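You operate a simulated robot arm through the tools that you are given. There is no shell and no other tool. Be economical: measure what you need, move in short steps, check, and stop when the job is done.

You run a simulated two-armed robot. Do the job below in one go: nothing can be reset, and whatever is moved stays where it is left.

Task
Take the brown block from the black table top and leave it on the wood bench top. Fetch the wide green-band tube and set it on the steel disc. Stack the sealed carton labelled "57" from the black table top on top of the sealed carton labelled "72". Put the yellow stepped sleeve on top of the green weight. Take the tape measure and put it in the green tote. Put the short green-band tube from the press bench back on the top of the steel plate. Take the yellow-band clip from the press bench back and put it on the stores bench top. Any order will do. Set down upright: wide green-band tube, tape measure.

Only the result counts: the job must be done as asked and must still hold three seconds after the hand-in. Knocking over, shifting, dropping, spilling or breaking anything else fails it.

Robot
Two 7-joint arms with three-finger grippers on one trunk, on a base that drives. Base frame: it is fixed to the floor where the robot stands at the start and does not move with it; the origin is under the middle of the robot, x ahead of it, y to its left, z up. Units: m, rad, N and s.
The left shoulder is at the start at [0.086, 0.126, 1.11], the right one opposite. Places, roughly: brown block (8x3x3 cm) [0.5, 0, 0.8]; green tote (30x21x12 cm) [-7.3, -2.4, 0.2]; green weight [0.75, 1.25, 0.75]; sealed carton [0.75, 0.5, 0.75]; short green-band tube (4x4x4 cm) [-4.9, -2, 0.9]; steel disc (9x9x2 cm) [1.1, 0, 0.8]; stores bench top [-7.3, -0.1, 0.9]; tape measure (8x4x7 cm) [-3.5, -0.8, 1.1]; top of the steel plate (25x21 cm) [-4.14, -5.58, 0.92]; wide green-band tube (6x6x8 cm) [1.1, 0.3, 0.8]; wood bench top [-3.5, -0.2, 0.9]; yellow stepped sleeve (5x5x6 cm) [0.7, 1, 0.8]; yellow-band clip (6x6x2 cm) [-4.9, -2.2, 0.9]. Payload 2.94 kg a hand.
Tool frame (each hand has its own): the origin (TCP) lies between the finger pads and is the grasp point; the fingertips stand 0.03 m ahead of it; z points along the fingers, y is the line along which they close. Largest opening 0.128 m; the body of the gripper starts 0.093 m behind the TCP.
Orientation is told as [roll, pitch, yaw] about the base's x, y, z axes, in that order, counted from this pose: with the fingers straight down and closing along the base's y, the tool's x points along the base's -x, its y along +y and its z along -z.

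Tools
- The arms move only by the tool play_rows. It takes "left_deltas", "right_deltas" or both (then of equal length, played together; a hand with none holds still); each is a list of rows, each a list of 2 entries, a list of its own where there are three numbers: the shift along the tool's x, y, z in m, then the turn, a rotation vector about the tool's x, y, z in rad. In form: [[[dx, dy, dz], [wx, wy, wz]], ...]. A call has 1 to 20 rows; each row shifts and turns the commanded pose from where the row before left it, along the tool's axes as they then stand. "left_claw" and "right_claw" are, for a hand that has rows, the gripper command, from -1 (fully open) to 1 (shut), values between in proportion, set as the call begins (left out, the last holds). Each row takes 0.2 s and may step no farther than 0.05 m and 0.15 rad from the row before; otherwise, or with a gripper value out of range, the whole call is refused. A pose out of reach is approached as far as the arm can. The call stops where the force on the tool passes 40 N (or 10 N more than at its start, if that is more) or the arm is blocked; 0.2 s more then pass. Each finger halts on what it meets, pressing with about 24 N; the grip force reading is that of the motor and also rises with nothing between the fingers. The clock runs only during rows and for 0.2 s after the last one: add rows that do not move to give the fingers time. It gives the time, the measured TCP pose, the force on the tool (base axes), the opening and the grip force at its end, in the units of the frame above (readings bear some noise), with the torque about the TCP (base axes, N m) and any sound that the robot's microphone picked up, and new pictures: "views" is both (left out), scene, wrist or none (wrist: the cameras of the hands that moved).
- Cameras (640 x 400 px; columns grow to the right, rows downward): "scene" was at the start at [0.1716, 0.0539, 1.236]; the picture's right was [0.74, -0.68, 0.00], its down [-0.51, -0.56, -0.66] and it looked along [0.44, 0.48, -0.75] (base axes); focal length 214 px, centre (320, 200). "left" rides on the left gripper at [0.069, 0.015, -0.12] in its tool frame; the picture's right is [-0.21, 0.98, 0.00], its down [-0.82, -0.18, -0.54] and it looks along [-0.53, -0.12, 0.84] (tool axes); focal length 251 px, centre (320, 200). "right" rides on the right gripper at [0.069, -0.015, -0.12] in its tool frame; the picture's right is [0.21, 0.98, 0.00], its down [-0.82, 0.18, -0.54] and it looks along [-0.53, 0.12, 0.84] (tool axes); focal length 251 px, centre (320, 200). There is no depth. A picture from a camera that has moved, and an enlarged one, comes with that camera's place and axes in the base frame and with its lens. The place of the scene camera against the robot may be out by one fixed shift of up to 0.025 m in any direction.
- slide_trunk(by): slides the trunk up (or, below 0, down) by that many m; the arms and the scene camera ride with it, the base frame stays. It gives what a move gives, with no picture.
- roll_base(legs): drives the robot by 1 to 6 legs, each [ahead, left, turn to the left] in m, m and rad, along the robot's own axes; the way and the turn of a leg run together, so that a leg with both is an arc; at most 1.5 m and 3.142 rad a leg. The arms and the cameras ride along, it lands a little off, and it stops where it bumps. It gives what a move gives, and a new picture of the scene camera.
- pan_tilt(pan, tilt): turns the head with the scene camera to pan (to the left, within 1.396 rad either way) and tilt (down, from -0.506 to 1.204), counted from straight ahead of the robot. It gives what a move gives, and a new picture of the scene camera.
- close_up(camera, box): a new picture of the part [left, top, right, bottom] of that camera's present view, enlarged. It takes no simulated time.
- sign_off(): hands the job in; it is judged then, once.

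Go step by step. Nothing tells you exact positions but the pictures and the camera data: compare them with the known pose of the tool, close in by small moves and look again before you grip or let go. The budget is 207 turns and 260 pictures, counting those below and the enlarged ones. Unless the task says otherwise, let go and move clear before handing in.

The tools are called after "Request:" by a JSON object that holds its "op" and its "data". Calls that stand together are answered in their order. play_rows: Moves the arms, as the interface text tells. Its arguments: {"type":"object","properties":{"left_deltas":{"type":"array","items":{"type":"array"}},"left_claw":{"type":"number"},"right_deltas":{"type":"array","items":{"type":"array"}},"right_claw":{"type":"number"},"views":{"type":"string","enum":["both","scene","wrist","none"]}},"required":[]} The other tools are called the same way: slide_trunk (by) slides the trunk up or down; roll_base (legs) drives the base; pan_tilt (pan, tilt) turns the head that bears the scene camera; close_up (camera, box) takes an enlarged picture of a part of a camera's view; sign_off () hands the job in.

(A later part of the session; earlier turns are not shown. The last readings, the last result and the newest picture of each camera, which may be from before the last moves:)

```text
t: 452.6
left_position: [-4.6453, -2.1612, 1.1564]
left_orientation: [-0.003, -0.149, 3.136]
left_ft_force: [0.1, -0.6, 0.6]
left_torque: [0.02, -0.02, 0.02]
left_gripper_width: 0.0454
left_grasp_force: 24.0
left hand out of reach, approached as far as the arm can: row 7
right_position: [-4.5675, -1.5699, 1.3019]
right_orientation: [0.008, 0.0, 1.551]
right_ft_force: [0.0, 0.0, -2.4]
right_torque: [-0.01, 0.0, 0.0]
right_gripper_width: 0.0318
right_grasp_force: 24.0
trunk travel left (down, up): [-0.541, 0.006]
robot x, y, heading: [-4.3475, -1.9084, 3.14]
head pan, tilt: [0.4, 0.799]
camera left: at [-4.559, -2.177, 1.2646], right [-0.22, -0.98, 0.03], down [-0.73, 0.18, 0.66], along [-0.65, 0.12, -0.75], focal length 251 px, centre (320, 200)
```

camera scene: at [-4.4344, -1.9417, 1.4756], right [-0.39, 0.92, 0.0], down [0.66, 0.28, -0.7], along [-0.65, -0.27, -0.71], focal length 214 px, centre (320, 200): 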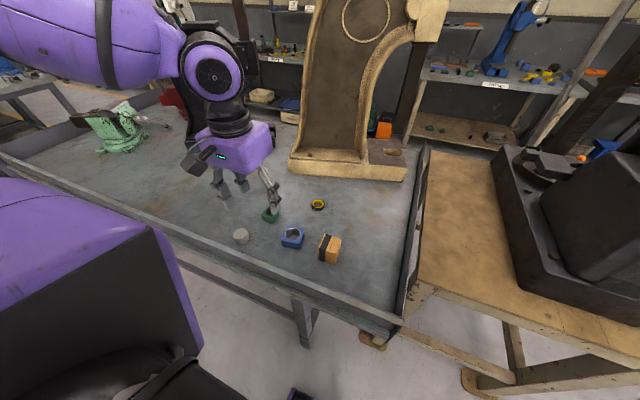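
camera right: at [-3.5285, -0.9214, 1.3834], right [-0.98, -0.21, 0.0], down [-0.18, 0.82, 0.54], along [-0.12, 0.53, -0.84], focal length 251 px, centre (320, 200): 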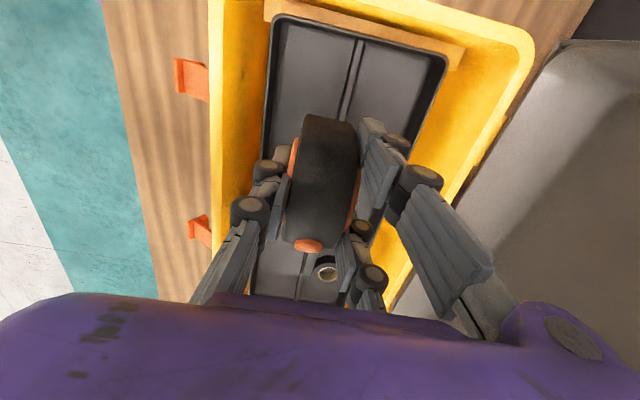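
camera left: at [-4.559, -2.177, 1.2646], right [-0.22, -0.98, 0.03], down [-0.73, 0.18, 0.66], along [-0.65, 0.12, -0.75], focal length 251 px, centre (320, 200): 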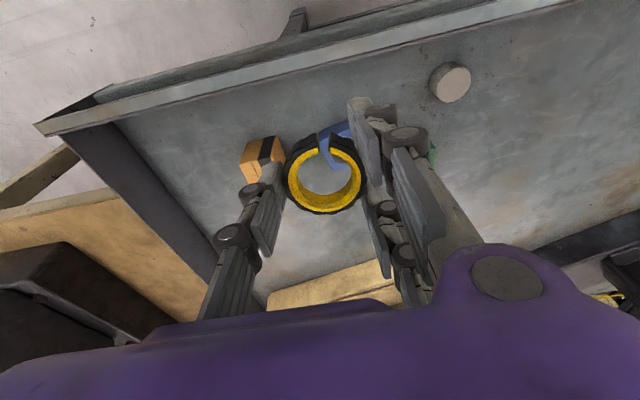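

Clip secured. I drive out of the aisle and on toward the wall benches (x≈-6.2).

Request:
{"op": "play_rows", "data": {"left_deltas": [[[0, 0, 0], [-0.003, 0.1, 0]], [[0, 0, 0], [0, 0.049, 0]]], "views": "none"}}

Request:
{"op": "roll_base", "data": {"legs": [[0.0, 1.1, 0], [0, 1.1, 0], [1.0, 0, 0], [0.85, 0, 0]]}}

Request:
{"op": "pan_tilt", "data": {"pan": -0.7, "tilt": 0.5}}

```text
t: 453.2
left_position: [-4.6417, -2.1647, 1.1572]
left_orientation: [0.0, 0.002, -3.138]
left_ft_force: [0.2, -0.1, -0.5]
left_torque: [0.01, -0.05, 0.01]
left_gripper_width: 0.0453
left_grasp_force: 23.4
right_position: [-4.5683, -1.5684, 1.3025]
right_orientation: [0.009, 0.002, 1.55]
right_ft_force: [-1.4, -1.0, -2.3]
right_torque: [0.01, -0.01, -0.02]
right_gripper_width: 0.0317
right_grasp_force: 23.6
trunk travel left (down, up): [-0.541, 0.006]
robot x, y, heading: [-4.3492, -1.911, 3.138]
head pan, tilt: [0.4, 0.799]
```

```text
t: 481.0
left_position: [-6.4756, -4.2984, 1.1578]
left_orientation: [0.004, -0.003, -3.129]
left_ft_force: [-0.3, 0.1, 0.1]
left_torque: [0.02, 0.04, -0.01]
left_gripper_width: 0.0429
left_grasp_force: 24.0
right_position: [-6.4081, -3.7011, 1.3018]
right_orientation: [0.009, 0.001, 1.561]
right_ft_force: [1.1, 0.2, -2.5]
right_torque: [-0.03, 0.01, -0.01]
right_gripper_width: 0.0316
right_grasp_force: 24.5
trunk travel left (down, up): [-0.541, 0.006]
robot x, y, heading: [-6.1877, -4.0396, -3.134]
head pan, tilt: [0.4, 0.799]
camera scene: at [-6.2802, -4.0706, 1.4772], right [-0.36, 0.93, 0.0], down [0.65, 0.25, -0.72], along [-0.67, -0.26, -0.7], focal length 214 px, centre (320, 200)
```

scene: 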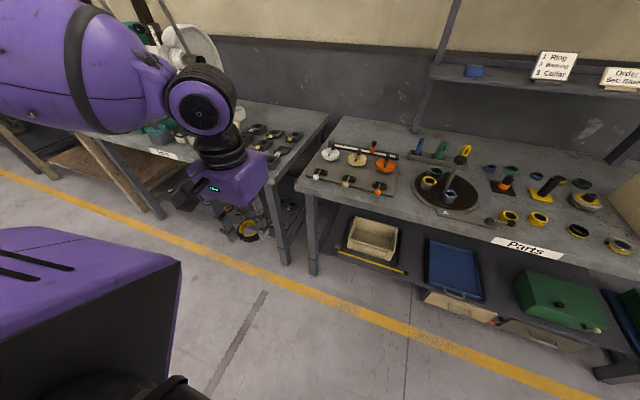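

```text
t: 482.3
left_position: [-6.4763, -4.298, 1.1564]
left_orientation: [0.002, -0.002, -3.13]
left_ft_force: [0.8, -0.3, 0.2]
left_torque: [0.01, 0.01, 0.01]
left_gripper_width: 0.0433
left_grasp_force: 24.1
right_position: [-6.4086, -3.7001, 1.3021]
right_orientation: [0.008, 0.001, 1.559]
right_ft_force: [-0.7, 0.0, -2.0]
right_torque: [-0.04, 0.01, 0.01]
right_gripper_width: 0.0318
right_grasp_force: 24.6
trunk travel left (down, up): [-0.541, 0.006]
robot x, y, heading: [-6.1832, -4.0345, -3.135]
head pan, tilt: [-0.7, 0.499]
camera scene: at [-6.2743, -3.9832, 1.5008], right [0.64, 0.77, 0.0], down [0.37, -0.31, -0.88], along [-0.67, 0.56, -0.48], focal length 214 px, centre (320, 200)
```

scene: 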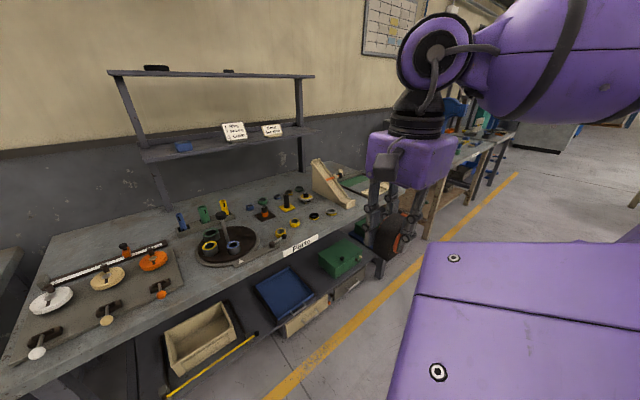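

The green box here is a closed one; the tote should be near y=-2.4. I slide right along the wall benches.

Request:
{"op": "roll_base", "data": {"legs": [[0, -0.9, 0], [0, -0.9, 0]]}}

Request:
{"op": "pan_tilt", "data": {"pan": -0.05, "tilt": 0.7}}

Request:
{"op": "close_up", "data": {"camera": "left", "box": [200, 60, 440, 260]}}

```text
t: 498.6
left_position: [-6.4714, -2.4738, 1.1569]
left_orientation: [0.002, -0.002, -3.13]
left_ft_force: [0.5, -0.9, 0.2]
left_torque: [0.02, 0.0, -0.02]
left_gripper_width: 0.0432
left_grasp_force: 23.7
right_position: [-6.4033, -1.8765, 1.3019]
right_orientation: [0.008, 0.0, 1.56]
right_ft_force: [0.5, 0.2, -1.9]
right_torque: [0.03, 0.02, 0.01]
right_gripper_width: 0.0317
right_grasp_force: 23.5
trunk travel left (down, up): [-0.541, 0.006]
robot x, y, heading: [-6.1792, -2.2164, -3.135]
head pan, tilt: [-0.7, 0.499]
camera scene: at [-6.2694, -2.1588, 1.5009], right [0.64, 0.77, 0.0], down [0.37, -0.31, -0.88], along [-0.67, 0.56, -0.48], focal length 214 px, centre (320, 200)
```

scene: 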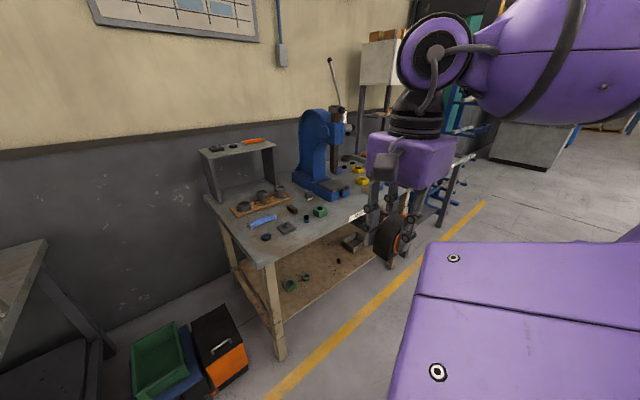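

```text
t: 499.6
left_position: [-6.4716, -2.4734, 1.1573]
left_orientation: [0.003, -0.001, -3.13]
left_ft_force: [0.4, -0.2, -0.4]
left_torque: [0.01, 0.01, -0.06]
left_gripper_width: 0.043
left_grasp_force: 23.5
right_position: [-6.4029, -1.8772, 1.3017]
right_orientation: [0.008, 0.0, 1.56]
right_ft_force: [-0.4, 0.4, -2.8]
right_torque: [-0.03, 0.0, 0.01]
right_gripper_width: 0.0318
right_grasp_force: 23.7
trunk travel left (down, up): [-0.541, 0.006]
robot x, y, heading: [-6.1797, -2.2123, -3.136]
head pan, tilt: [-0.051, 0.7]
camera scene: at [-6.2843, -2.2129, 1.4832], right [0.05, 1.0, 0.0], down [0.64, -0.03, -0.77], along [-0.76, 0.04, -0.64], focal length 214 px, centre (320, 200)
```

scene: 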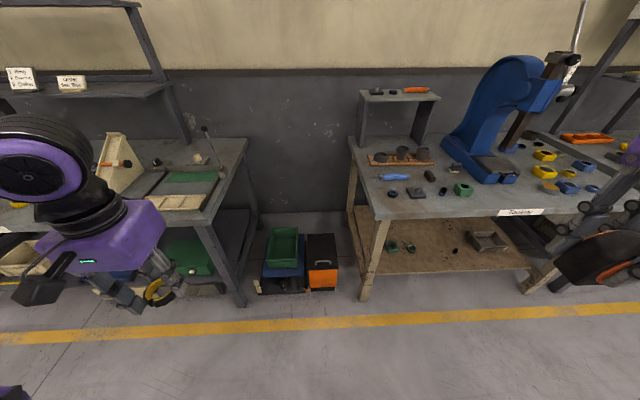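

```text
2.00 times, centred on (320, 160) of left
camera zoom: at [-6.4019, -2.487, 1.277], right [-0.2, -0.98, 0.0], down [-0.82, 0.17, 0.54], along [-0.53, 0.11, -0.84], focal length 503 px, centre (320, 280)
```

zoom: 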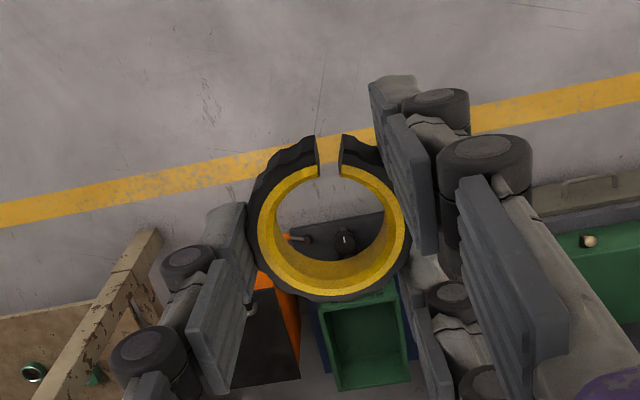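

The open green tote stands on the floor between two benches, around (-7.22, -2.43). I approach it diagonally so that the right hand points at it and the left stays free.

Request:
{"op": "roll_base", "data": {"legs": [[0.4, -0.04, 0], [0, 0, 0.75]]}}

Request:
{"op": "pan_tilt", "data": {"pan": -0.35, "tilt": 0.95}}

Request:
{"op": "slide_trunk", "data": {"by": -0.2}}

Request:
{"op": "close_up", "data": {"camera": "scene", "box": [0, 0, 640, 400]}}

```text
t: 504.2
left_position: [-6.6237, -2.5631, 1.1567]
left_orientation: [0.002, -0.001, -2.374]
left_ft_force: [-0.9, 0.4, -0.6]
left_torque: [-0.01, 0.01, 0.0]
left_gripper_width: 0.0431
left_grasp_force: 24.3
right_position: [-6.9834, -2.0819, 1.3028]
right_orientation: [0.009, 0.001, 2.315]
right_ft_force: [0.4, 0.4, -3.4]
right_torque: [-0.05, -0.02, -0.03]
right_gripper_width: 0.0317
right_grasp_force: 23.9
trunk travel left (down, up): [-0.541, 0.006]
robot x, y, heading: [-6.5924, -2.1689, -2.378]
head pan, tilt: [-0.051, 0.7]
camera scene: at [-6.6717, -2.2392, 1.4832], right [-0.65, 0.76, 0.0], down [0.49, 0.42, -0.76], along [-0.58, -0.5, -0.64], focal length 214 px, centre (320, 200)
```

scene: 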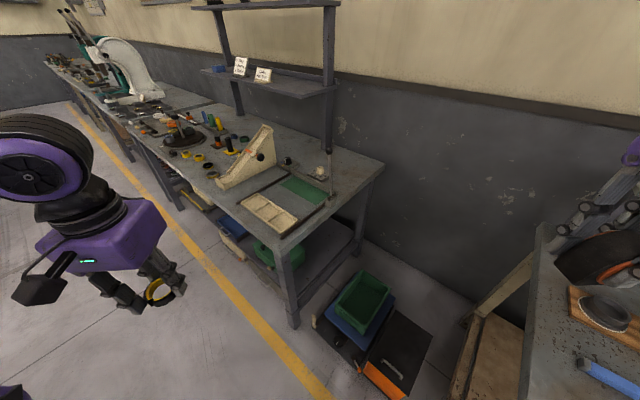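

```text
t: 505.0
left_position: [-6.6242, -2.5644, 1.1582]
left_orientation: [0.002, -0.002, -2.375]
left_ft_force: [-0.2, -0.3, -0.8]
left_torque: [0.01, -0.05, 0.01]
left_gripper_width: 0.0433
left_grasp_force: 23.9
right_position: [-6.9837, -2.0821, 1.3027]
right_orientation: [0.008, 0.003, 2.314]
right_ft_force: [0.6, 0.1, -3.0]
right_torque: [-0.01, 0.0, -0.03]
right_gripper_width: 0.0317
right_grasp_force: 23.7
trunk travel left (down, up): [-0.541, 0.006]
robot x, y, heading: [-6.5891, -2.1749, -2.381]
head pan, tilt: [-0.351, 0.949]
camera scene: at [-6.6738, -2.213, 1.4634], right [-0.4, 0.92, 0.0], down [0.75, 0.32, -0.58], along [-0.53, -0.23, -0.81], focal length 214 px, centre (320, 200)
```

scene: 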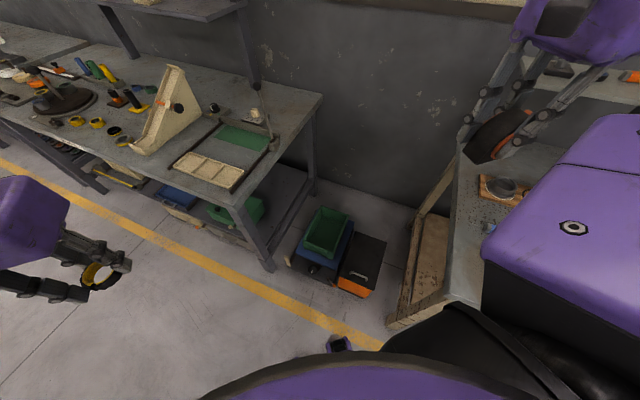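

```text
t: 507.2
left_position: [-6.614, -2.5535, 0.8787]
left_orientation: [0.005, 0.304, -2.375]
left_ft_force: [-0.8, -0.9, 0.9]
left_torque: [0.02, 0.03, -0.01]
left_gripper_width: 0.0432
left_grasp_force: 24.6
right_position: [-6.9925, -2.0893, 1.0885]
right_orientation: [-0.092, 0.001, 2.314]
right_ft_force: [0.5, -0.1, -2.4]
right_torque: [0.0, -0.05, 0.0]
right_gripper_width: 0.032
right_grasp_force: 24.3
trunk travel left (down, up): [-0.341, 0.206]
robot x, y, heading: [-6.5867, -2.1734, -2.385]
head pan, tilt: [-0.351, 0.949]
```

```text
1.00 times, centred on (320, 200) of scene (not enlarged: the box is as wide or as high as the picture)
camera zoom: at [-6.7584, -2.293, 1.2447], right [-0.4, 0.92, 0.0], down [0.75, 0.32, -0.58], along [-0.53, -0.23, -0.81], focal length 214 px, centre (320, 200)
```

zoom: 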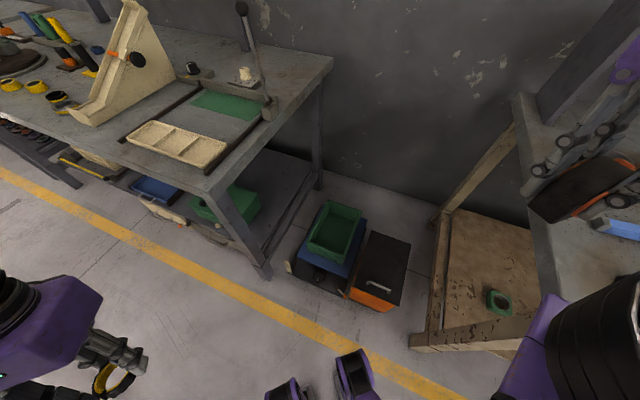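

Tote rim centre ≈ (-7.25, -2.42, 0.28). I edge closer, straighten both hands and extend the right hand above the tote.

Request:
{"op": "roll_base", "data": {"legs": [[0.08, 0, 0]]}}

Request:
{"op": "play_rows", "data": {"left_deltas": [[[0, 0, 0], [0, -0.1, 0]], [[0, 0, 0], [0, -0.1, 0]], [[0, 0, 0], [0, -0.1, 0]], [[0, 0, 0], [0, 0, 0]], [[0, 0, 0], [0, 0, 0]], [[0, 0, 0], [0, 0, 0]], [[0, 0, 0], [0, 0, 0]], [[0, 0, 0], [0, 0, 0]], [[0, 0, 0], [0, 0, 0]]], "right_deltas": [[[0, 0, 0], [-0.092, 0, 0]], [[0.0085, 0.0417, 0], [0, 0, 0]], [[0.0085, 0.0417, 0], [0, 0, 0]], [[0.0085, 0.0417, 0], [0, 0, 0]], [[0.0085, 0.0417, 0], [0, 0, 0]], [[0.0085, 0.0417, 0], [0, 0, 0]], [[0.0085, 0.0417, 0], [0, 0, 0]], [[0.0085, 0.0417, 0], [0, 0, 0]], [[0.0085, 0.0417, 0], [0, 0, 0]]], "views": "wrist"}}

```text
t: 508.2
left_position: [-6.6708, -2.6072, 0.8774]
left_orientation: [0.003, 0.305, -2.377]
left_ft_force: [0.8, -0.4, 0.2]
left_torque: [0.0, -0.03, 0.04]
left_gripper_width: 0.0433
left_grasp_force: 24.2
right_position: [-7.0489, -2.1439, 1.0892]
right_orientation: [-0.092, 0.0, 2.313]
right_ft_force: [-0.6, -0.6, -2.7]
right_torque: [-0.02, -0.08, -0.01]
right_gripper_width: 0.0317
right_grasp_force: 24.1
trunk travel left (down, up): [-0.341, 0.206]
robot x, y, heading: [-6.6455, -2.2246, -2.385]
head pan, tilt: [-0.351, 0.949]
camera scene: at [-6.8163, -2.3474, 1.2445], right [-0.4, 0.92, 0.0], down [0.75, 0.32, -0.58], along [-0.53, -0.23, -0.81], focal length 214 px, centre (320, 200)
```

scene: 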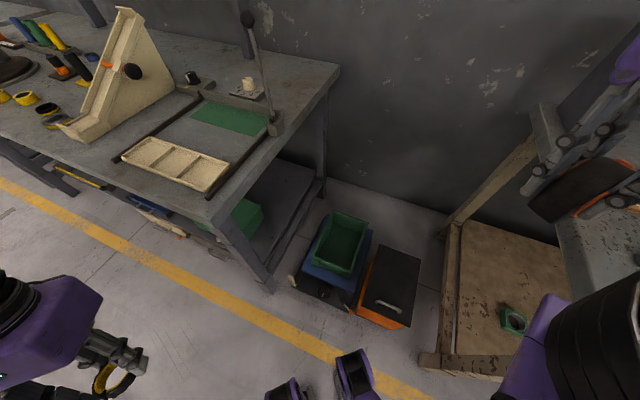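

```text
t: 510.2
left_position: [-6.7043, -2.6294, 0.9024]
left_orientation: [0.001, 0.145, -2.384]
left_ft_force: [-0.5, -0.4, -0.4]
left_torque: [0.0, -0.01, 0.0]
left_gripper_width: 0.0431
left_grasp_force: 24.4
left hand out of reach, approached as far as the arm can: row 1, 3
right_position: [-7.2586, -2.4221, 1.0965]
right_orientation: [-0.002, -0.001, 2.315]
right_ft_force: [-0.1, -0.3, -2.9]
right_torque: [0.04, -0.03, -0.02]
right_gripper_width: 0.0319
right_grasp_force: 24.2
right hand out of reach, approached as far as the arm can: row 1
trunk travel left (down, up): [-0.341, 0.206]
robot x, y, heading: [-6.6457, -2.2251, -2.384]
head pan, tilt: [-0.351, 0.949]
camera right: at [-7.2008, -2.4639, 1.2153], right [-0.57, -0.82, 0.0], down [-0.69, 0.48, 0.54], along [-0.44, 0.31, -0.84], focal length 251 px, centre (320, 200)
camera left: at [-6.6569, -2.6045, 1.0299], right [0.52, -0.86, -0.03], down [-0.77, -0.48, 0.42], along [-0.37, -0.19, -0.91], focal length 251 px, centre (320, 200)
```

right: 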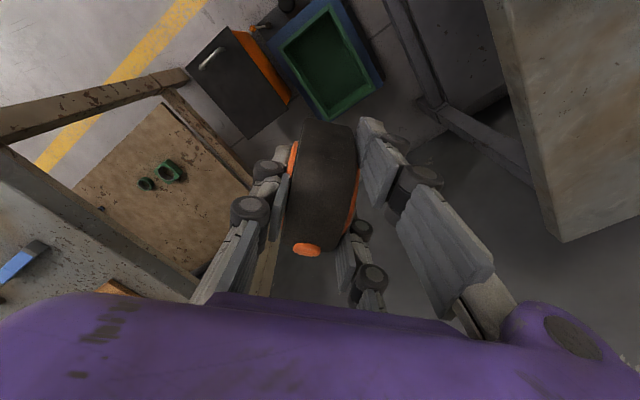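
left: 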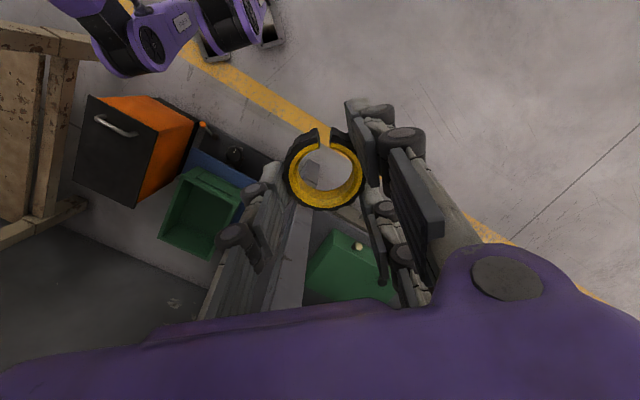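

Tote centre ≈ (-7.245, -2.44), long side along x. I trim the position and lower the hand with the arm as far as it goes.

Request:
{"op": "play_rows", "data": {"right_deltas": [[[0.018, 0.006, 0.03], [0, 0, 0]], [[0, 0, 0.045], [0, 0, 0]], [[0, 0, 0.045], [0, 0, 0]], [[0, 0, 0.045], [0, 0, 0]], [[0, 0, 0.045], [0, 0, 0]], [[0, 0, 0.045], [0, 0, 0]], [[0, 0, 0.045], [0, 0, 0]], [[0, 0, 0.045], [0, 0, 0]]], "views": "both"}}

```text
t: 512.0
left_position: [-6.7044, -2.6276, 0.9023]
left_orientation: [0.001, 0.145, -2.383]
left_ft_force: [-0.5, -0.4, -0.1]
left_torque: [0.01, 0.0, 0.0]
left_gripper_width: 0.0429
left_grasp_force: 24.1
right_position: [-7.2509, -2.4372, 0.7506]
right_orientation: [0.0, 0.001, 2.314]
right_ft_force: [0.1, 0.1, -3.0]
right_torque: [-0.02, -0.02, 0.01]
right_gripper_width: 0.0318
right_grasp_force: 23.5
trunk travel left (down, up): [-0.341, 0.206]
robot x, y, heading: [-6.6437, -2.2247, -2.386]
head pan, tilt: [-0.351, 0.949]
camera scene: at [-6.815, -2.3565, 1.2482], right [-0.5, 0.87, 0.0], down [0.68, 0.39, -0.62], along [-0.54, -0.31, -0.78], focal length 214 px, centre (320, 200)
camera right: at [-7.1941, -2.4787, 0.8692], right [-0.57, -0.82, 0.0], down [-0.69, 0.48, 0.54], along [-0.44, 0.31, -0.84], focal length 251 px, centre (320, 200)
```

scene: 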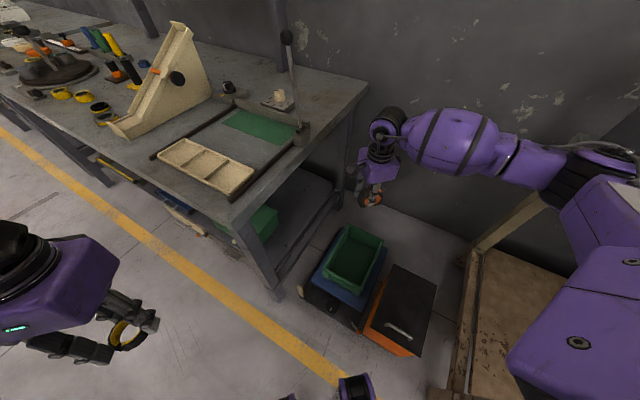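
right: 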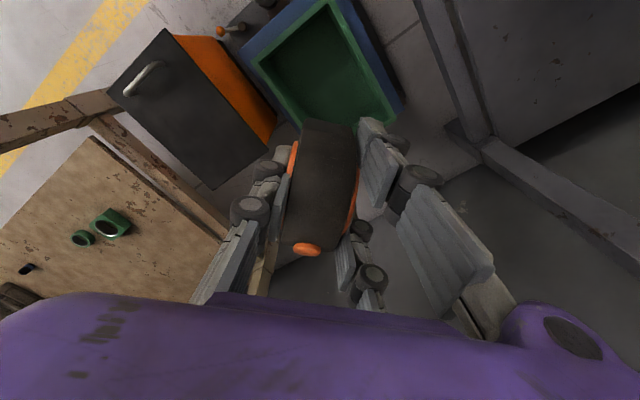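

Request:
{"op": "play_rows", "data": {"right_deltas": [[[0.006, 0, 0.045], [0, 0, 0]], [[0, 0, 0.045], [0, 0, 0]], [[0, 0, 0.045], [0, 0, 0]], [[0, 0, 0.045], [0, 0, 0]], [[0, 0, 0.045], [0, 0, 0]]], "views": "wrist"}}

```text
t: 513.2
left_position: [-6.704, -2.628, 0.9023]
left_orientation: [0.002, 0.145, -2.383]
left_ft_force: [-0.4, -0.1, -0.2]
left_torque: [-0.01, 0.01, 0.01]
left_gripper_width: 0.0429
left_grasp_force: 24.1
right_position: [-7.2462, -2.4443, 0.5253]
right_orientation: [-0.001, 0.0, 2.313]
right_ft_force: [-0.1, 0.4, -2.5]
right_torque: [-0.01, -0.04, 0.01]
right_gripper_width: 0.0317
right_grasp_force: 24.1
trunk travel left (down, up): [-0.341, 0.206]
robot x, y, heading: [-6.6469, -2.229, -2.388]
head pan, tilt: [-0.351, 0.949]
camera right: at [-7.1887, -2.4858, 0.6441], right [-0.57, -0.82, 0.0], down [-0.69, 0.48, 0.54], along [-0.44, 0.31, -0.84], focal length 251 px, centre (320, 200)
```

right: 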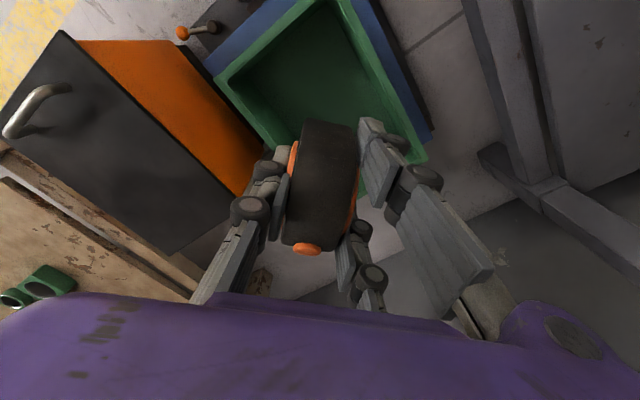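

Nearly centred over the tote. Small trim and continue down.

Request:
{"op": "play_rows", "data": {"right_deltas": [[[-0.012, 0, 0.04], [0, 0, 0]], [[0, 0, 0.045], [0, 0, 0]], [[0, 0, 0.045], [0, 0, 0]], [[0, 0, 0.045], [0, 0, 0]]], "views": "both"}}

```text
t: 514.2
left_position: [-6.704, -2.6277, 0.9036]
left_orientation: [0.002, 0.143, -2.385]
left_ft_force: [0.3, 0.9, 0.2]
left_torque: [-0.13, -0.05, -0.02]
left_gripper_width: 0.0434
left_grasp_force: 23.5
right_position: [-7.252, -2.4324, 0.374]
right_orientation: [0.001, 0.005, 2.315]
right_ft_force: [3.2, -4.1, -3.1]
right_torque: [0.28, 0.24, 0.02]
right_gripper_width: 0.0318
right_grasp_force: 24.0
right hand out of reach, approached as far as the arm can: row 4
trunk travel left (down, up): [-0.341, 0.206]
robot x, y, heading: [-6.6466, -2.2268, -2.388]
head pan, tilt: [-0.351, 0.949]
camera scene: at [-6.817, -2.3547, 1.2502], right [-0.49, 0.87, 0.0], down [0.67, 0.37, -0.64], along [-0.56, -0.31, -0.77], focal length 214 px, centre (320, 200)
camera right: at [-7.1957, -2.474, 0.4928], right [-0.57, -0.82, 0.0], down [-0.69, 0.48, 0.54], along [-0.44, 0.31, -0.84], focal length 251 px, centre (320, 200)
```

scene: 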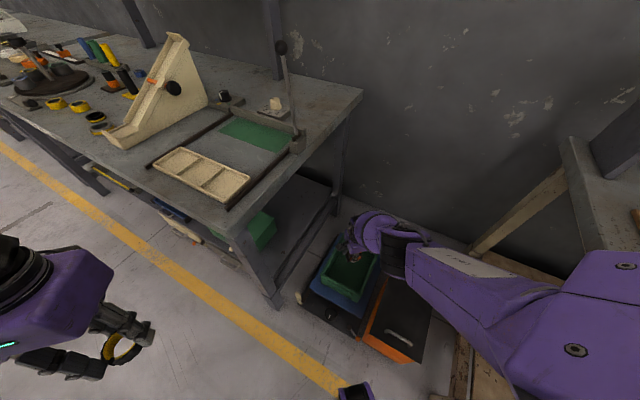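
right: 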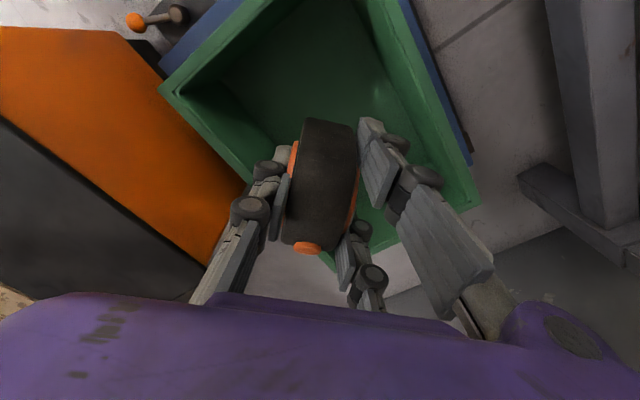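

Arm fully extended; I use the trunk for the remaining descent.

Request:
{"op": "slide_trunk", "data": {"by": -0.08}}

Request:
{"op": "close_up", "data": {"camera": "right", "box": [0, 0, 640, 400]}}

```text
t: 515.4
left_position: [-6.7038, -2.6299, 0.8175]
left_orientation: [0.002, 0.179, -2.385]
left_ft_force: [1.2, 0.4, 0.1]
left_torque: [0.01, 0.03, -0.03]
left_gripper_width: 0.043
left_grasp_force: 23.4
right_position: [-7.2548, -2.4328, 0.2943]
right_orientation: [0.001, 0.0, 2.31]
right_ft_force: [0.1, -0.1, -2.1]
right_torque: [-0.01, -0.01, 0.01]
right_gripper_width: 0.0315
right_grasp_force: 24.1
trunk travel left (down, up): [-0.261, 0.286]
robot x, y, heading: [-6.6494, -2.2316, -2.38]
head pan, tilt: [-0.351, 0.949]
```

```text
1.00 times, centred on (320, 200) of right (not enlarged: the box is as wide or as high as the picture)
camera zoom: at [-7.1968, -2.4746, 0.4132], right [-0.57, -0.82, 0.0], down [-0.69, 0.48, 0.54], along [-0.44, 0.31, -0.84], focal length 251 px, centre (320, 200)
```

zoom: 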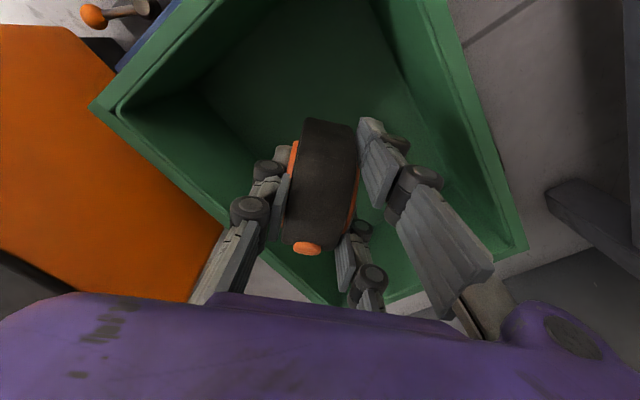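

Inside the tote with clearance all round. Lower further by trunk, then touch down.

Request:
{"op": "slide_trunk", "data": {"by": -0.05}}

Request:
{"op": "play_rows", "data": {"right_deltas": [[[0, -0.004, 0.004], [0, 0, 0]], [[0, 0, 0.004], [0, 0, 0]], [[0, 0, 0.004], [0, 0, 0]], [[0, 0, 0.004], [0, 0, 0]]], "views": "none"}}

```text
t: 516.3
left_position: [-6.7053, -2.6305, 0.7588]
left_orientation: [0.0, 0.22, -2.386]
left_ft_force: [-0.1, 0.3, -0.7]
left_torque: [-0.01, -0.01, 0.01]
left_gripper_width: 0.0433
left_grasp_force: 24.0
right_position: [-7.2537, -2.4341, 0.2449]
right_orientation: [0.001, -0.001, 2.314]
right_ft_force: [0.0, -0.7, -2.3]
right_torque: [0.01, 0.0, 0.01]
right_gripper_width: 0.0315
right_grasp_force: 24.1
trunk travel left (down, up): [-0.211, 0.336]
robot x, y, heading: [-6.6461, -2.2327, -2.381]
head pan, tilt: [-0.351, 0.949]
```

```text
t: 517.3
left_position: [-6.7045, -2.6318, 0.7585]
left_orientation: [-0.001, 0.222, -2.385]
left_ft_force: [-0.3, 0.1, -0.4]
left_torque: [-0.01, -0.01, -0.03]
left_gripper_width: 0.0431
left_grasp_force: 23.7
right_position: [-7.2507, -2.4298, 0.2273]
right_orientation: [-0.001, -0.001, 2.314]
right_ft_force: [0.1, -0.7, -2.6]
right_torque: [-0.01, 0.01, -0.01]
right_gripper_width: 0.0315
right_grasp_force: 24.1
trunk travel left (down, up): [-0.211, 0.336]
robot x, y, heading: [-6.6452, -2.2296, -2.381]
head pan, tilt: [-0.351, 0.949]
```

Request:
{"op": "play_rows", "data": {"right_deltas": [[[0, 0, 0.004], [0, 0, 0]], [[0, 0, 0.004], [0, 0, 0]], [[0, 0, 0.004], [0, 0, 0]], [[0, 0, 0.004], [0, 0, 0]], [[0, 0, 0.004], [0, 0, 0]]], "views": "none"}}

```text
t: 518.5
left_position: [-6.7051, -2.6301, 0.7585]
left_orientation: [-0.002, 0.221, -2.383]
left_ft_force: [-0.4, -0.1, 0.4]
left_torque: [0.02, 0.02, -0.01]
left_gripper_width: 0.043
left_grasp_force: 24.4
right_position: [-7.2508, -2.4308, 0.2191]
right_orientation: [0.001, 0.001, 2.313]
right_ft_force: [0.7, 0.5, -3.1]
right_torque: [-0.06, -0.02, 0.0]
right_gripper_width: 0.0319
right_grasp_force: 24.1
right hand out of reach, approached as far as the arm can: row 3, 4, 5
trunk travel left (down, up): [-0.211, 0.336]
robot x, y, heading: [-6.6454, -2.2287, -2.381]
head pan, tilt: [-0.351, 0.949]
```

Request:
{"op": "slide_trunk", "data": {"by": -0.012}}

Request:
{"op": "play_rows", "data": {"right_deltas": [[[0, 0, 0.003], [0, 0, 0]], [[0, 0, 0.003], [0, 0, 0]], [[0, 0, 0], [0, 0, 0]]], "views": "none"}}

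```text
t: 519.1
left_position: [-6.7051, -2.6321, 0.7451]
left_orientation: [0.0, 0.228, -2.385]
left_ft_force: [0.5, 0.7, -0.2]
left_torque: [-0.02, 0.01, -0.01]
left_gripper_width: 0.0432
left_grasp_force: 24.2
right_position: [-7.2508, -2.4289, 0.2077]
right_orientation: [-0.001, 0.001, 2.312]
right_ft_force: [-0.5, 0.0, -2.8]
right_torque: [-0.03, 0.0, 0.01]
right_gripper_width: 0.0318
right_grasp_force: 23.6
trunk travel left (down, up): [-0.199, 0.348]
robot x, y, heading: [-6.6495, -2.2289, -2.381]
head pan, tilt: [-0.351, 0.949]
```

```text
t: 519.9
left_position: [-6.7056, -2.6325, 0.745]
left_orientation: [-0.001, 0.229, -2.385]
left_ft_force: [0.1, 0.2, -0.3]
left_torque: [-0.01, -0.01, -0.02]
left_gripper_width: 0.0431
left_grasp_force: 24.2
right_position: [-7.2482, -2.4285, 0.2015]
right_orientation: [-0.001, 0.002, 2.312]
right_ft_force: [-0.4, 0.5, -2.9]
right_torque: [-0.03, -0.04, 0.01]
right_gripper_width: 0.0318
right_grasp_force: 23.2
trunk travel left (down, up): [-0.199, 0.348]
robot x, y, heading: [-6.6429, -2.231, -2.385]
head pan, tilt: [-0.351, 0.949]
```

Request:
{"op": "slide_trunk", "data": {"by": -0.012}}

Request:
{"op": "play_rows", "data": {"right_deltas": [[[0, 0, 0.003], [0, 0, 0]], [[0, 0, 0.003], [0, 0, 0]], [[0, 0, 0.003], [0, 0, 0]]], "views": "wrist"}}

```text
t: 520.5
left_position: [-6.7064, -2.6351, 0.7315]
left_orientation: [-0.002, 0.235, -2.384]
left_ft_force: [1.1, 0.2, -0.3]
left_torque: [-0.04, 0.03, 0.01]
left_gripper_width: 0.0431
left_grasp_force: 23.9
right_position: [-7.2519, -2.4297, 0.1898]
right_orientation: [0.001, 0.002, 2.312]
right_ft_force: [0.6, 0.3, -2.2]
right_torque: [-0.06, -0.02, 0.03]
right_gripper_width: 0.0315
right_grasp_force: 23.9
trunk travel left (down, up): [-0.187, 0.36]
robot x, y, heading: [-6.6465, -2.2332, -2.385]
head pan, tilt: [-0.351, 0.949]
```

```text
t: 521.3
left_position: [-6.7069, -2.6347, 0.7316]
left_orientation: [-0.002, 0.237, -2.386]
left_ft_force: [0.7, 0.7, 0.0]
left_torque: [0.05, -0.02, -0.01]
left_gripper_width: 0.043
left_grasp_force: 24.4
right_position: [-7.2508, -2.4305, 0.1863]
right_orientation: [0.0, 0.002, 2.313]
right_ft_force: [-0.2, 0.6, -2.2]
right_torque: [0.0, 0.0, 0.02]
right_gripper_width: 0.0318
right_grasp_force: 24.5
right hand out of reach, approached as far as the arm can: row 3
trunk travel left (down, up): [-0.187, 0.36]
robot x, y, heading: [-6.6447, -2.2286, -2.385]
head pan, tilt: [-0.351, 0.949]
camera right: at [-7.1937, -2.4714, 0.3056], right [-0.57, -0.82, 0.0], down [-0.69, 0.48, 0.54], along [-0.44, 0.31, -0.84], focal length 251 px, centre (320, 200)
```

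right: 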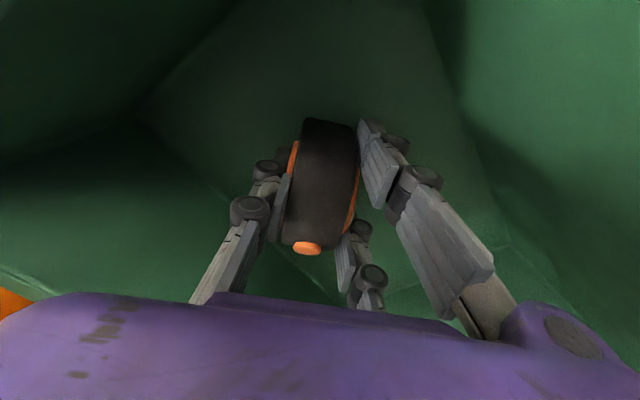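

Request:
{"op": "slide_trunk", "data": {"by": -0.012}}

Request:
{"op": "play_rows", "data": {"right_deltas": [[[0, 0, 0.003], [0, 0, 0]], [[0, 0, 0.003], [0, 0, 0]], [[0, 0, 0.003], [0, 0, 0]]], "views": "none"}}

```text
t: 521.9
left_position: [-6.7084, -2.6354, 0.7181]
left_orientation: [-0.002, 0.243, -2.384]
left_ft_force: [-0.3, 0.2, 0.2]
left_torque: [-0.03, 0.02, 0.04]
left_gripper_width: 0.043
left_grasp_force: 24.4
right_position: [-7.2515, -2.4308, 0.1772]
right_orientation: [0.005, 0.0, 2.313]
right_ft_force: [-0.6, -1.5, 14.0]
right_torque: [-0.03, 0.08, -0.03]
right_gripper_width: 0.0317
right_grasp_force: 23.8
trunk travel left (down, up): [-0.175, 0.372]
robot x, y, heading: [-6.6444, -2.2269, -2.383]
head pan, tilt: [-0.351, 0.949]
```

```text
t: 522.7
left_position: [-6.7064, -2.6351, 0.7173]
left_orientation: [-0.004, 0.244, -2.384]
left_ft_force: [-0.3, 0.4, 0.1]
left_torque: [-0.04, 0.01, 0.0]
left_gripper_width: 0.043
left_grasp_force: 23.9
right_position: [-7.2506, -2.4295, 0.1713]
right_orientation: [0.004, -0.002, 2.311]
right_ft_force: [-7.7, -4.5, 24.6]
right_torque: [-0.17, 0.31, 0.01]
right_gripper_width: 0.0319
right_grasp_force: 24.1
right hand out of reach, approached as far as the arm can: row 3
trunk travel left (down, up): [-0.175, 0.372]
robot x, y, heading: [-6.6444, -2.2315, -2.389]
head pan, tilt: [-0.351, 0.949]
```

Contact (25 N). Release and raise.

Request:
{"op": "play_rows", "data": {"right_deltas": [[[0, 0, -0.003], [0, 0, 0]], [[0, 0, 0], [0, 0, 0]], [[0, 0, 0], [0, 0, 0]]], "right_claw": -0.1, "views": "none"}}

Request:
{"op": "play_rows", "data": {"right_deltas": [[[0, 0, -0.03], [0, 0, 0]], [[0, 0, -0.045], [0, 0, 0]], [[0, 0, -0.045], [0, 0, 0]], [[0, 0, -0.045], [0, 0, 0]], [[0, 0, -0.045], [0, 0, 0]]], "views": "wrist"}}

```text
t: 523.5
left_position: [-6.7068, -2.6366, 0.7174]
left_orientation: [-0.003, 0.245, -2.384]
left_ft_force: [0.4, -0.5, -0.5]
left_torque: [0.01, 0.03, -0.03]
left_gripper_width: 0.0431
left_grasp_force: 24.2
right_position: [-7.2483, -2.4285, 0.1707]
right_orientation: [-0.001, -0.002, 2.312]
right_ft_force: [0.2, -0.4, 0.3]
right_torque: [0.01, 0.02, -0.04]
right_gripper_width: 0.0703
right_grasp_force: 0.1
trunk travel left (down, up): [-0.175, 0.372]
robot x, y, heading: [-6.647, -2.2312, -2.386]
head pan, tilt: [-0.351, 0.949]
```

```text
t: 524.7
left_position: [-6.7076, -2.6353, 0.718]
left_orientation: [-0.002, 0.245, -2.385]
left_ft_force: [-0.3, -0.6, 0.2]
left_torque: [-0.02, 0.02, -0.04]
left_gripper_width: 0.0431
left_grasp_force: 23.8
right_position: [-7.2511, -2.428, 0.382]
right_orientation: [0.0, -0.002, 2.314]
right_ft_force: [-0.3, 0.0, -0.5]
right_torque: [0.02, -0.03, 0.04]
right_gripper_width: 0.0705
right_grasp_force: 0.1
trunk travel left (down, up): [-0.175, 0.372]
robot x, y, heading: [-6.6482, -2.2269, -2.385]
head pan, tilt: [-0.351, 0.949]
camera right: at [-7.1936, -2.4708, 0.5015], right [-0.57, -0.82, 0.0], down [-0.69, 0.48, 0.54], along [-0.44, 0.31, -0.84], focal length 251 px, centre (320, 200)
```

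right: 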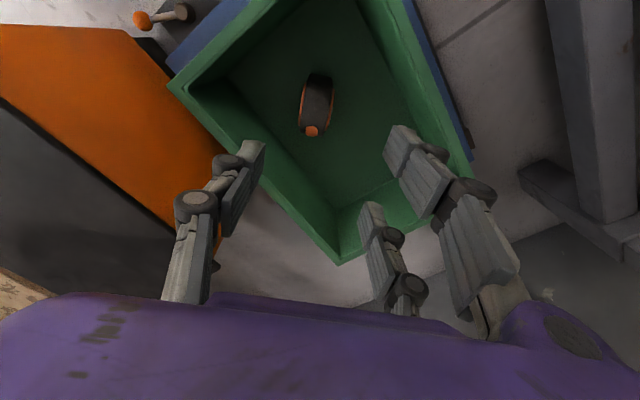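

The tape measure stands upright in the tote. Raise up, back off, and turn toward the stores bench.

Request:
{"op": "play_rows", "data": {"right_deltas": [[[0, 0, -0.045], [0, 0, 0]], [[0, 0, -0.045], [0, 0, 0]], [[0, 0, -0.045], [0, 0, 0]], [[0, 0, -0.045], [0, 0, 0]], [[0, 0, -0.045], [0, 0, 0]], [[0, 0, -0.045], [0, 0, 0]], [[0, 0, -0.045], [0, 0, 0]], [[0, 0, -0.045], [0, 0, 0]]], "views": "none"}}

Request:
{"op": "slide_trunk", "data": {"by": 0.3}}

Request:
{"op": "roll_base", "data": {"legs": [[-0.5, 0, 0], [0, 0, -0.755], [0, -1.1, 0], [0, -1.1, 0]]}}

Request:
{"op": "pan_tilt", "data": {"pan": 0.0, "tilt": 0.6}}

```text
t: 526.5
left_position: [-6.7071, -2.6362, 0.7181]
left_orientation: [-0.002, 0.247, -2.385]
left_ft_force: [0.8, -0.6, -1.6]
left_torque: [0.0, 0.02, 0.0]
left_gripper_width: 0.0429
left_grasp_force: 24.5
right_position: [-7.2479, -2.4276, 0.7454]
right_orientation: [-0.001, -0.002, 2.312]
right_ft_force: [-0.2, -0.2, 0.1]
right_torque: [-0.03, -0.03, 0.0]
right_gripper_width: 0.0705
right_grasp_force: 0.0
trunk travel left (down, up): [-0.175, 0.372]
robot x, y, heading: [-6.645, -2.2287, -2.383]
head pan, tilt: [-0.351, 0.949]
```

```text
t: 529.5
left_position: [-6.7072, -2.6359, 1.0185]
left_orientation: [-0.002, 0.246, -2.383]
left_ft_force: [-0.8, 0.4, 0.3]
left_torque: [0.01, 0.01, 0.02]
left_gripper_width: 0.0431
left_grasp_force: 24.4
right_position: [-7.2495, -2.428, 1.0416]
right_orientation: [-0.002, 0.0, 2.314]
right_ft_force: [0.5, -0.3, 0.1]
right_torque: [0.02, 0.03, 0.02]
right_gripper_width: 0.0702
right_grasp_force: 0.1
trunk travel left (down, up): [-0.475, 0.072]
robot x, y, heading: [-6.6461, -2.2299, -2.384]
head pan, tilt: [-0.351, 0.949]
```

```text
t: 552.8
left_position: [-6.69, 0.0548, 1.0178]
left_orientation: [-0.004, 0.244, -3.104]
left_ft_force: [0.4, 0.1, -0.3]
left_torque: [-0.02, -0.01, -0.03]
left_gripper_width: 0.0432
left_grasp_force: 23.8
right_position: [-6.9591, 0.5582, 1.0427]
right_orientation: [0.003, 0.019, 1.615]
right_ft_force: [1.6, -12.1, 1.8]
right_torque: [0.65, 0.18, 0.32]
right_gripper_width: 0.0699
right_grasp_force: 0.0
trunk travel left (down, up): [-0.475, 0.072]
robot x, y, heading: [-6.375, 0.3183, -3.104]
head pan, tilt: [-0.351, 0.949]
stopped in leg 4: the force on the tool passed its limit at 46 N (the readings are from after the stop); the commanded pose is now the measured one
camera scene: at [-6.5341, 0.334, 1.3929], right [0.26, 0.97, 0.0], down [0.76, -0.2, -0.62], along [-0.59, 0.16, -0.79], focal length 214 px, centre (320, 200)
```

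scene: 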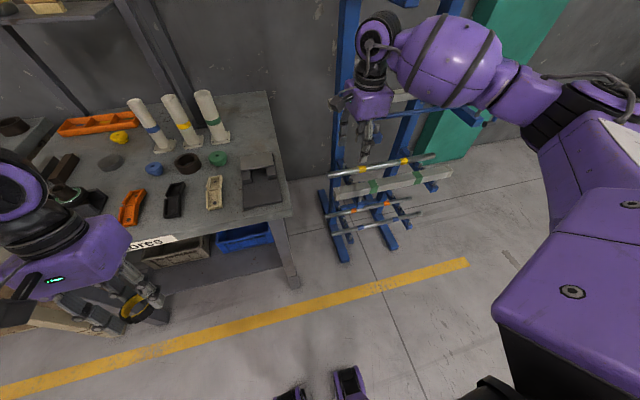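

```text
t: 553.6
left_position: [-6.6906, 0.0542, 1.0172]
left_orientation: [-0.003, 0.245, -3.105]
left_ft_force: [-0.4, -0.7, -0.4]
left_torque: [0.01, -0.04, 0.01]
left_gripper_width: 0.043
left_grasp_force: 24.2
right_position: [-6.9581, 0.5574, 1.042]
right_orientation: [0.001, 0.017, 1.611]
right_ft_force: [0.8, -14.6, 5.2]
right_torque: [0.98, 0.14, 0.56]
right_gripper_width: 0.07
right_grasp_force: 0.1
trunk travel left (down, up): [-0.475, 0.072]
robot x, y, heading: [-6.3797, 0.3231, -3.112]
head pan, tilt: [0.0, 0.6]
camera scene: at [-6.55, 0.3094, 1.4181], right [-0.03, 1.0, 0.0], down [0.56, 0.02, -0.82], along [-0.82, -0.03, -0.57], focal length 214 px, centre (320, 200)
```

scene: 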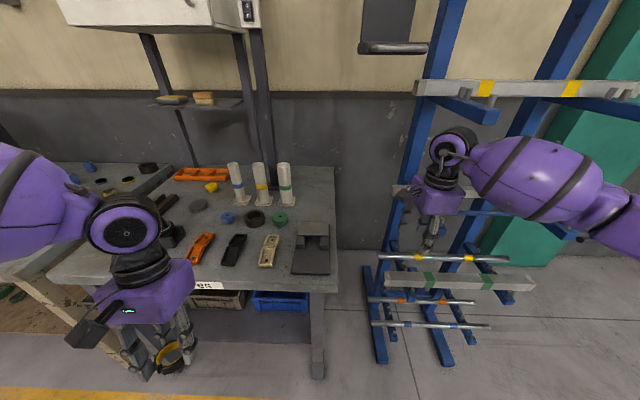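

The extended right hand bumped the bar rack; I back off to the left at once and retract that hand.

Request:
{"op": "roll_base", "data": {"legs": [[0, 0.12, 0]]}}

Request:
{"op": "play_rows", "data": {"right_deltas": [[[0, -0.045, -0.01], [0, 0, 0]], [[0, -0.045, 0], [0, 0, 0]], [[0, -0.045, 0], [0, 0, 0]], [[0, -0.045, 0], [0, 0, 0]], [[0, -0.045, 0], [0, 0, 0]]], "left_deltas": [[[0, 0, 0], [0, -0.1, 0]], [[0, 0, 0], [0, -0.1, 0]], [[0, 0, 0], [0, -0.045, 0]], [[0, 0, 0], [0, 0, 0]], [[0, 0, 0], [0, 0, 0]]], "views": "scene"}}

```text
t: 555.3
left_position: [-6.6869, -0.0608, 1.0174]
left_orientation: [-0.002, 0.243, -3.104]
left_ft_force: [-0.5, 0.6, 0.3]
left_torque: [0.0, 0.02, 0.02]
left_gripper_width: 0.0431
left_grasp_force: 24.2
right_position: [-6.9554, 0.444, 1.0418]
right_orientation: [0.001, 0.018, 1.608]
right_ft_force: [0.0, 0.7, 0.2]
right_torque: [0.03, 0.03, -0.02]
right_gripper_width: 0.0706
right_grasp_force: 0.1
trunk travel left (down, up): [-0.475, 0.072]
robot x, y, heading: [-6.3702, 0.2033, -3.107]
head pan, tilt: [0.0, 0.6]
camera scene: at [-6.5464, 0.1947, 1.4181], right [-0.04, 1.0, 0.0], down [0.56, 0.02, -0.83], along [-0.82, -0.03, -0.56], focal length 214 px, centre (320, 200)
```

scene: 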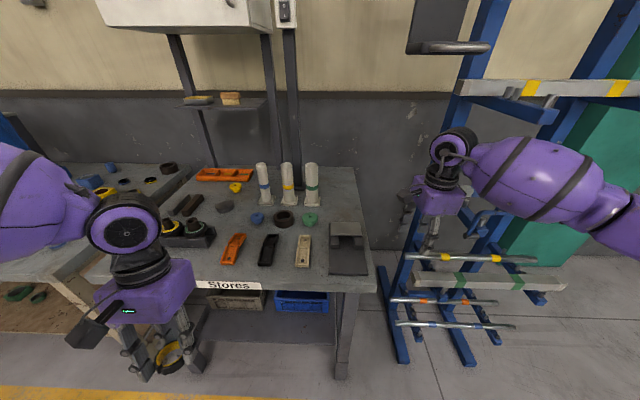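

```text
t: 556.5
left_position: [-6.6844, -0.0621, 1.0175]
left_orientation: [-0.001, -0.002, -3.105]
left_ft_force: [0.1, -0.9, 0.1]
left_torque: [0.02, 0.02, 0.04]
left_gripper_width: 0.043
left_grasp_force: 23.4
right_position: [-6.7272, 0.4544, 1.0473]
right_orientation: [0.001, 0.016, 1.611]
right_ft_force: [0.4, -0.8, -0.3]
right_torque: [0.01, -0.01, -0.01]
right_gripper_width: 0.0707
right_grasp_force: 0.1
trunk travel left (down, up): [-0.475, 0.072]
robot x, y, heading: [-6.3735, 0.2013, -3.103]
head pan, tilt: [0.0, 0.6]
camera scene: at [-6.5444, 0.1942, 1.4184], right [-0.04, 1.0, 0.0], down [0.56, 0.02, -0.83], along [-0.83, -0.03, -0.56], focal length 214 px, centre (320, 200)
```

scene: 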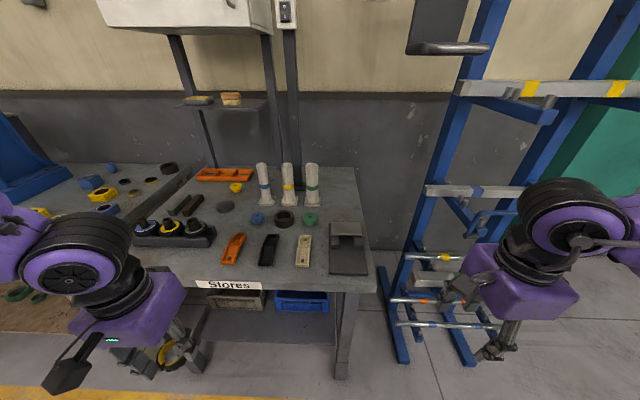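

Now find a free spot on the stores bench for the clip.

Request:
{"op": "close_up", "data": {"camera": "scene", "box": [80, 150, 390, 300]}}

```text
2.06 times, centred on (235, 225) of scene
camera zoom: at [-6.5444, 0.1942, 1.4184], right [-0.04, 1.0, 0.0], down [0.56, 0.02, -0.83], along [-0.83, -0.03, -0.56], focal length 443 px, centre (496, 148)
```

zoom: 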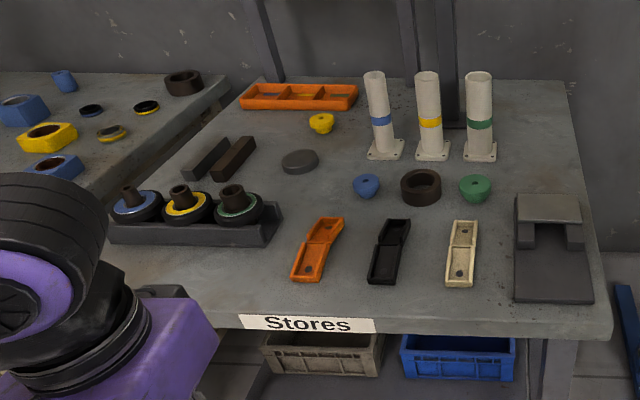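

A free strip lies in front of the ring tray, around (-6.985, -0.235). I position the robot for the left hand.

Request:
{"op": "roll_base", "data": {"legs": [[0.1, 0.18, -0.035]]}}

Request:
{"op": "play_rows", "data": {"left_deltas": [[[-0.04, 0, 0], [0, 0, 0]], [[-0.04, 0, 0], [0, 0, 0]], [[-0.04, 0, 0], [0, 0, 0]]], "views": "both"}}

```text
t: 558.7
left_position: [-6.7905, -0.2329, 1.0182]
left_orientation: [-0.003, 0.002, -3.142]
left_ft_force: [-0.1, 0.1, -0.2]
left_torque: [0.01, 0.02, -0.01]
left_gripper_width: 0.043
left_grasp_force: 23.4
right_position: [-6.8142, 0.2851, 1.0478]
right_orientation: [0.0, 0.015, 1.574]
right_ft_force: [-0.5, -0.4, -0.2]
right_torque: [0.02, 0.01, 0.02]
right_gripper_width: 0.0704
right_grasp_force: 0.0
trunk travel left (down, up): [-0.475, 0.072]
robot x, y, heading: [-6.4667, 0.0178, 3.147]
head pan, tilt: [0.0, 0.6]
camera scene: at [-6.6402, 0.017, 1.4182], right [0.0, 1.0, 0.0], down [0.56, 0.0, -0.83], along [-0.83, 0.0, -0.56], focal length 214 px, centre (320, 200)
```

scene: 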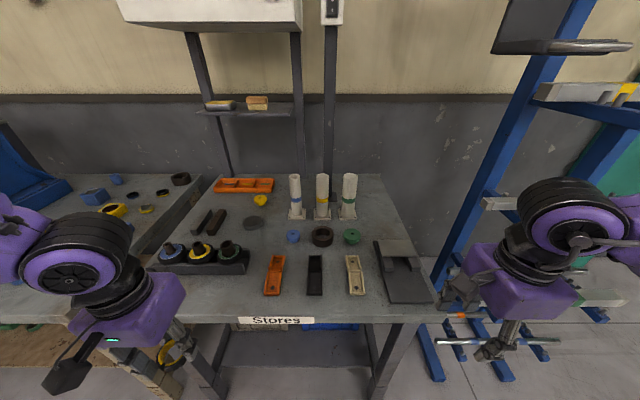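

```text
t: 559.5
left_position: [-6.9103, -0.2344, 1.0159]
left_orientation: [0.0, 0.002, -3.141]
left_ft_force: [-0.4, 0.7, -0.3]
left_torque: [-0.01, -0.04, 0.0]
left_gripper_width: 0.0431
left_grasp_force: 23.6
right_position: [-6.8147, 0.285, 1.0481]
right_orientation: [-0.002, 0.015, 1.573]
right_ft_force: [0.3, -0.2, 0.3]
right_torque: [0.03, -0.03, -0.01]
right_gripper_width: 0.0706
right_grasp_force: 0.1
trunk travel left (down, up): [-0.475, 0.072]
robot x, y, heading: [-6.4628, 0.0167, 3.142]
head pan, tilt: [0.0, 0.6]
camera scene: at [-6.6416, 0.017, 1.4179], right [0.0, 1.0, 0.0], down [0.57, 0.0, -0.82], along [-0.82, 0.0, -0.57], focal length 214 px, centre (320, 200)
camera left: at [-6.8413, -0.2496, 1.1356], right [-0.21, -0.98, 0.0], down [-0.82, 0.18, 0.54], along [-0.53, 0.12, -0.84], focal length 251 px, centre (320, 200)
```

scene: 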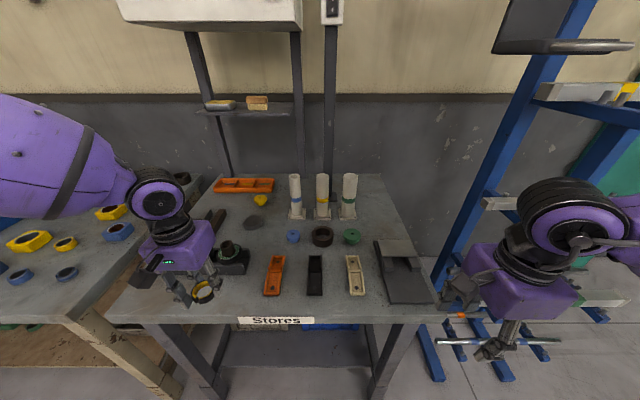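
left: 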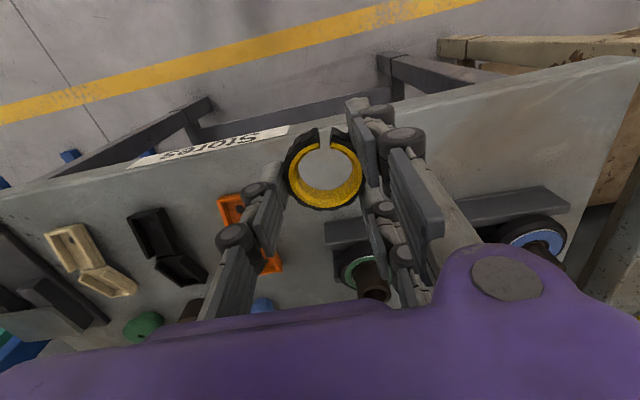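

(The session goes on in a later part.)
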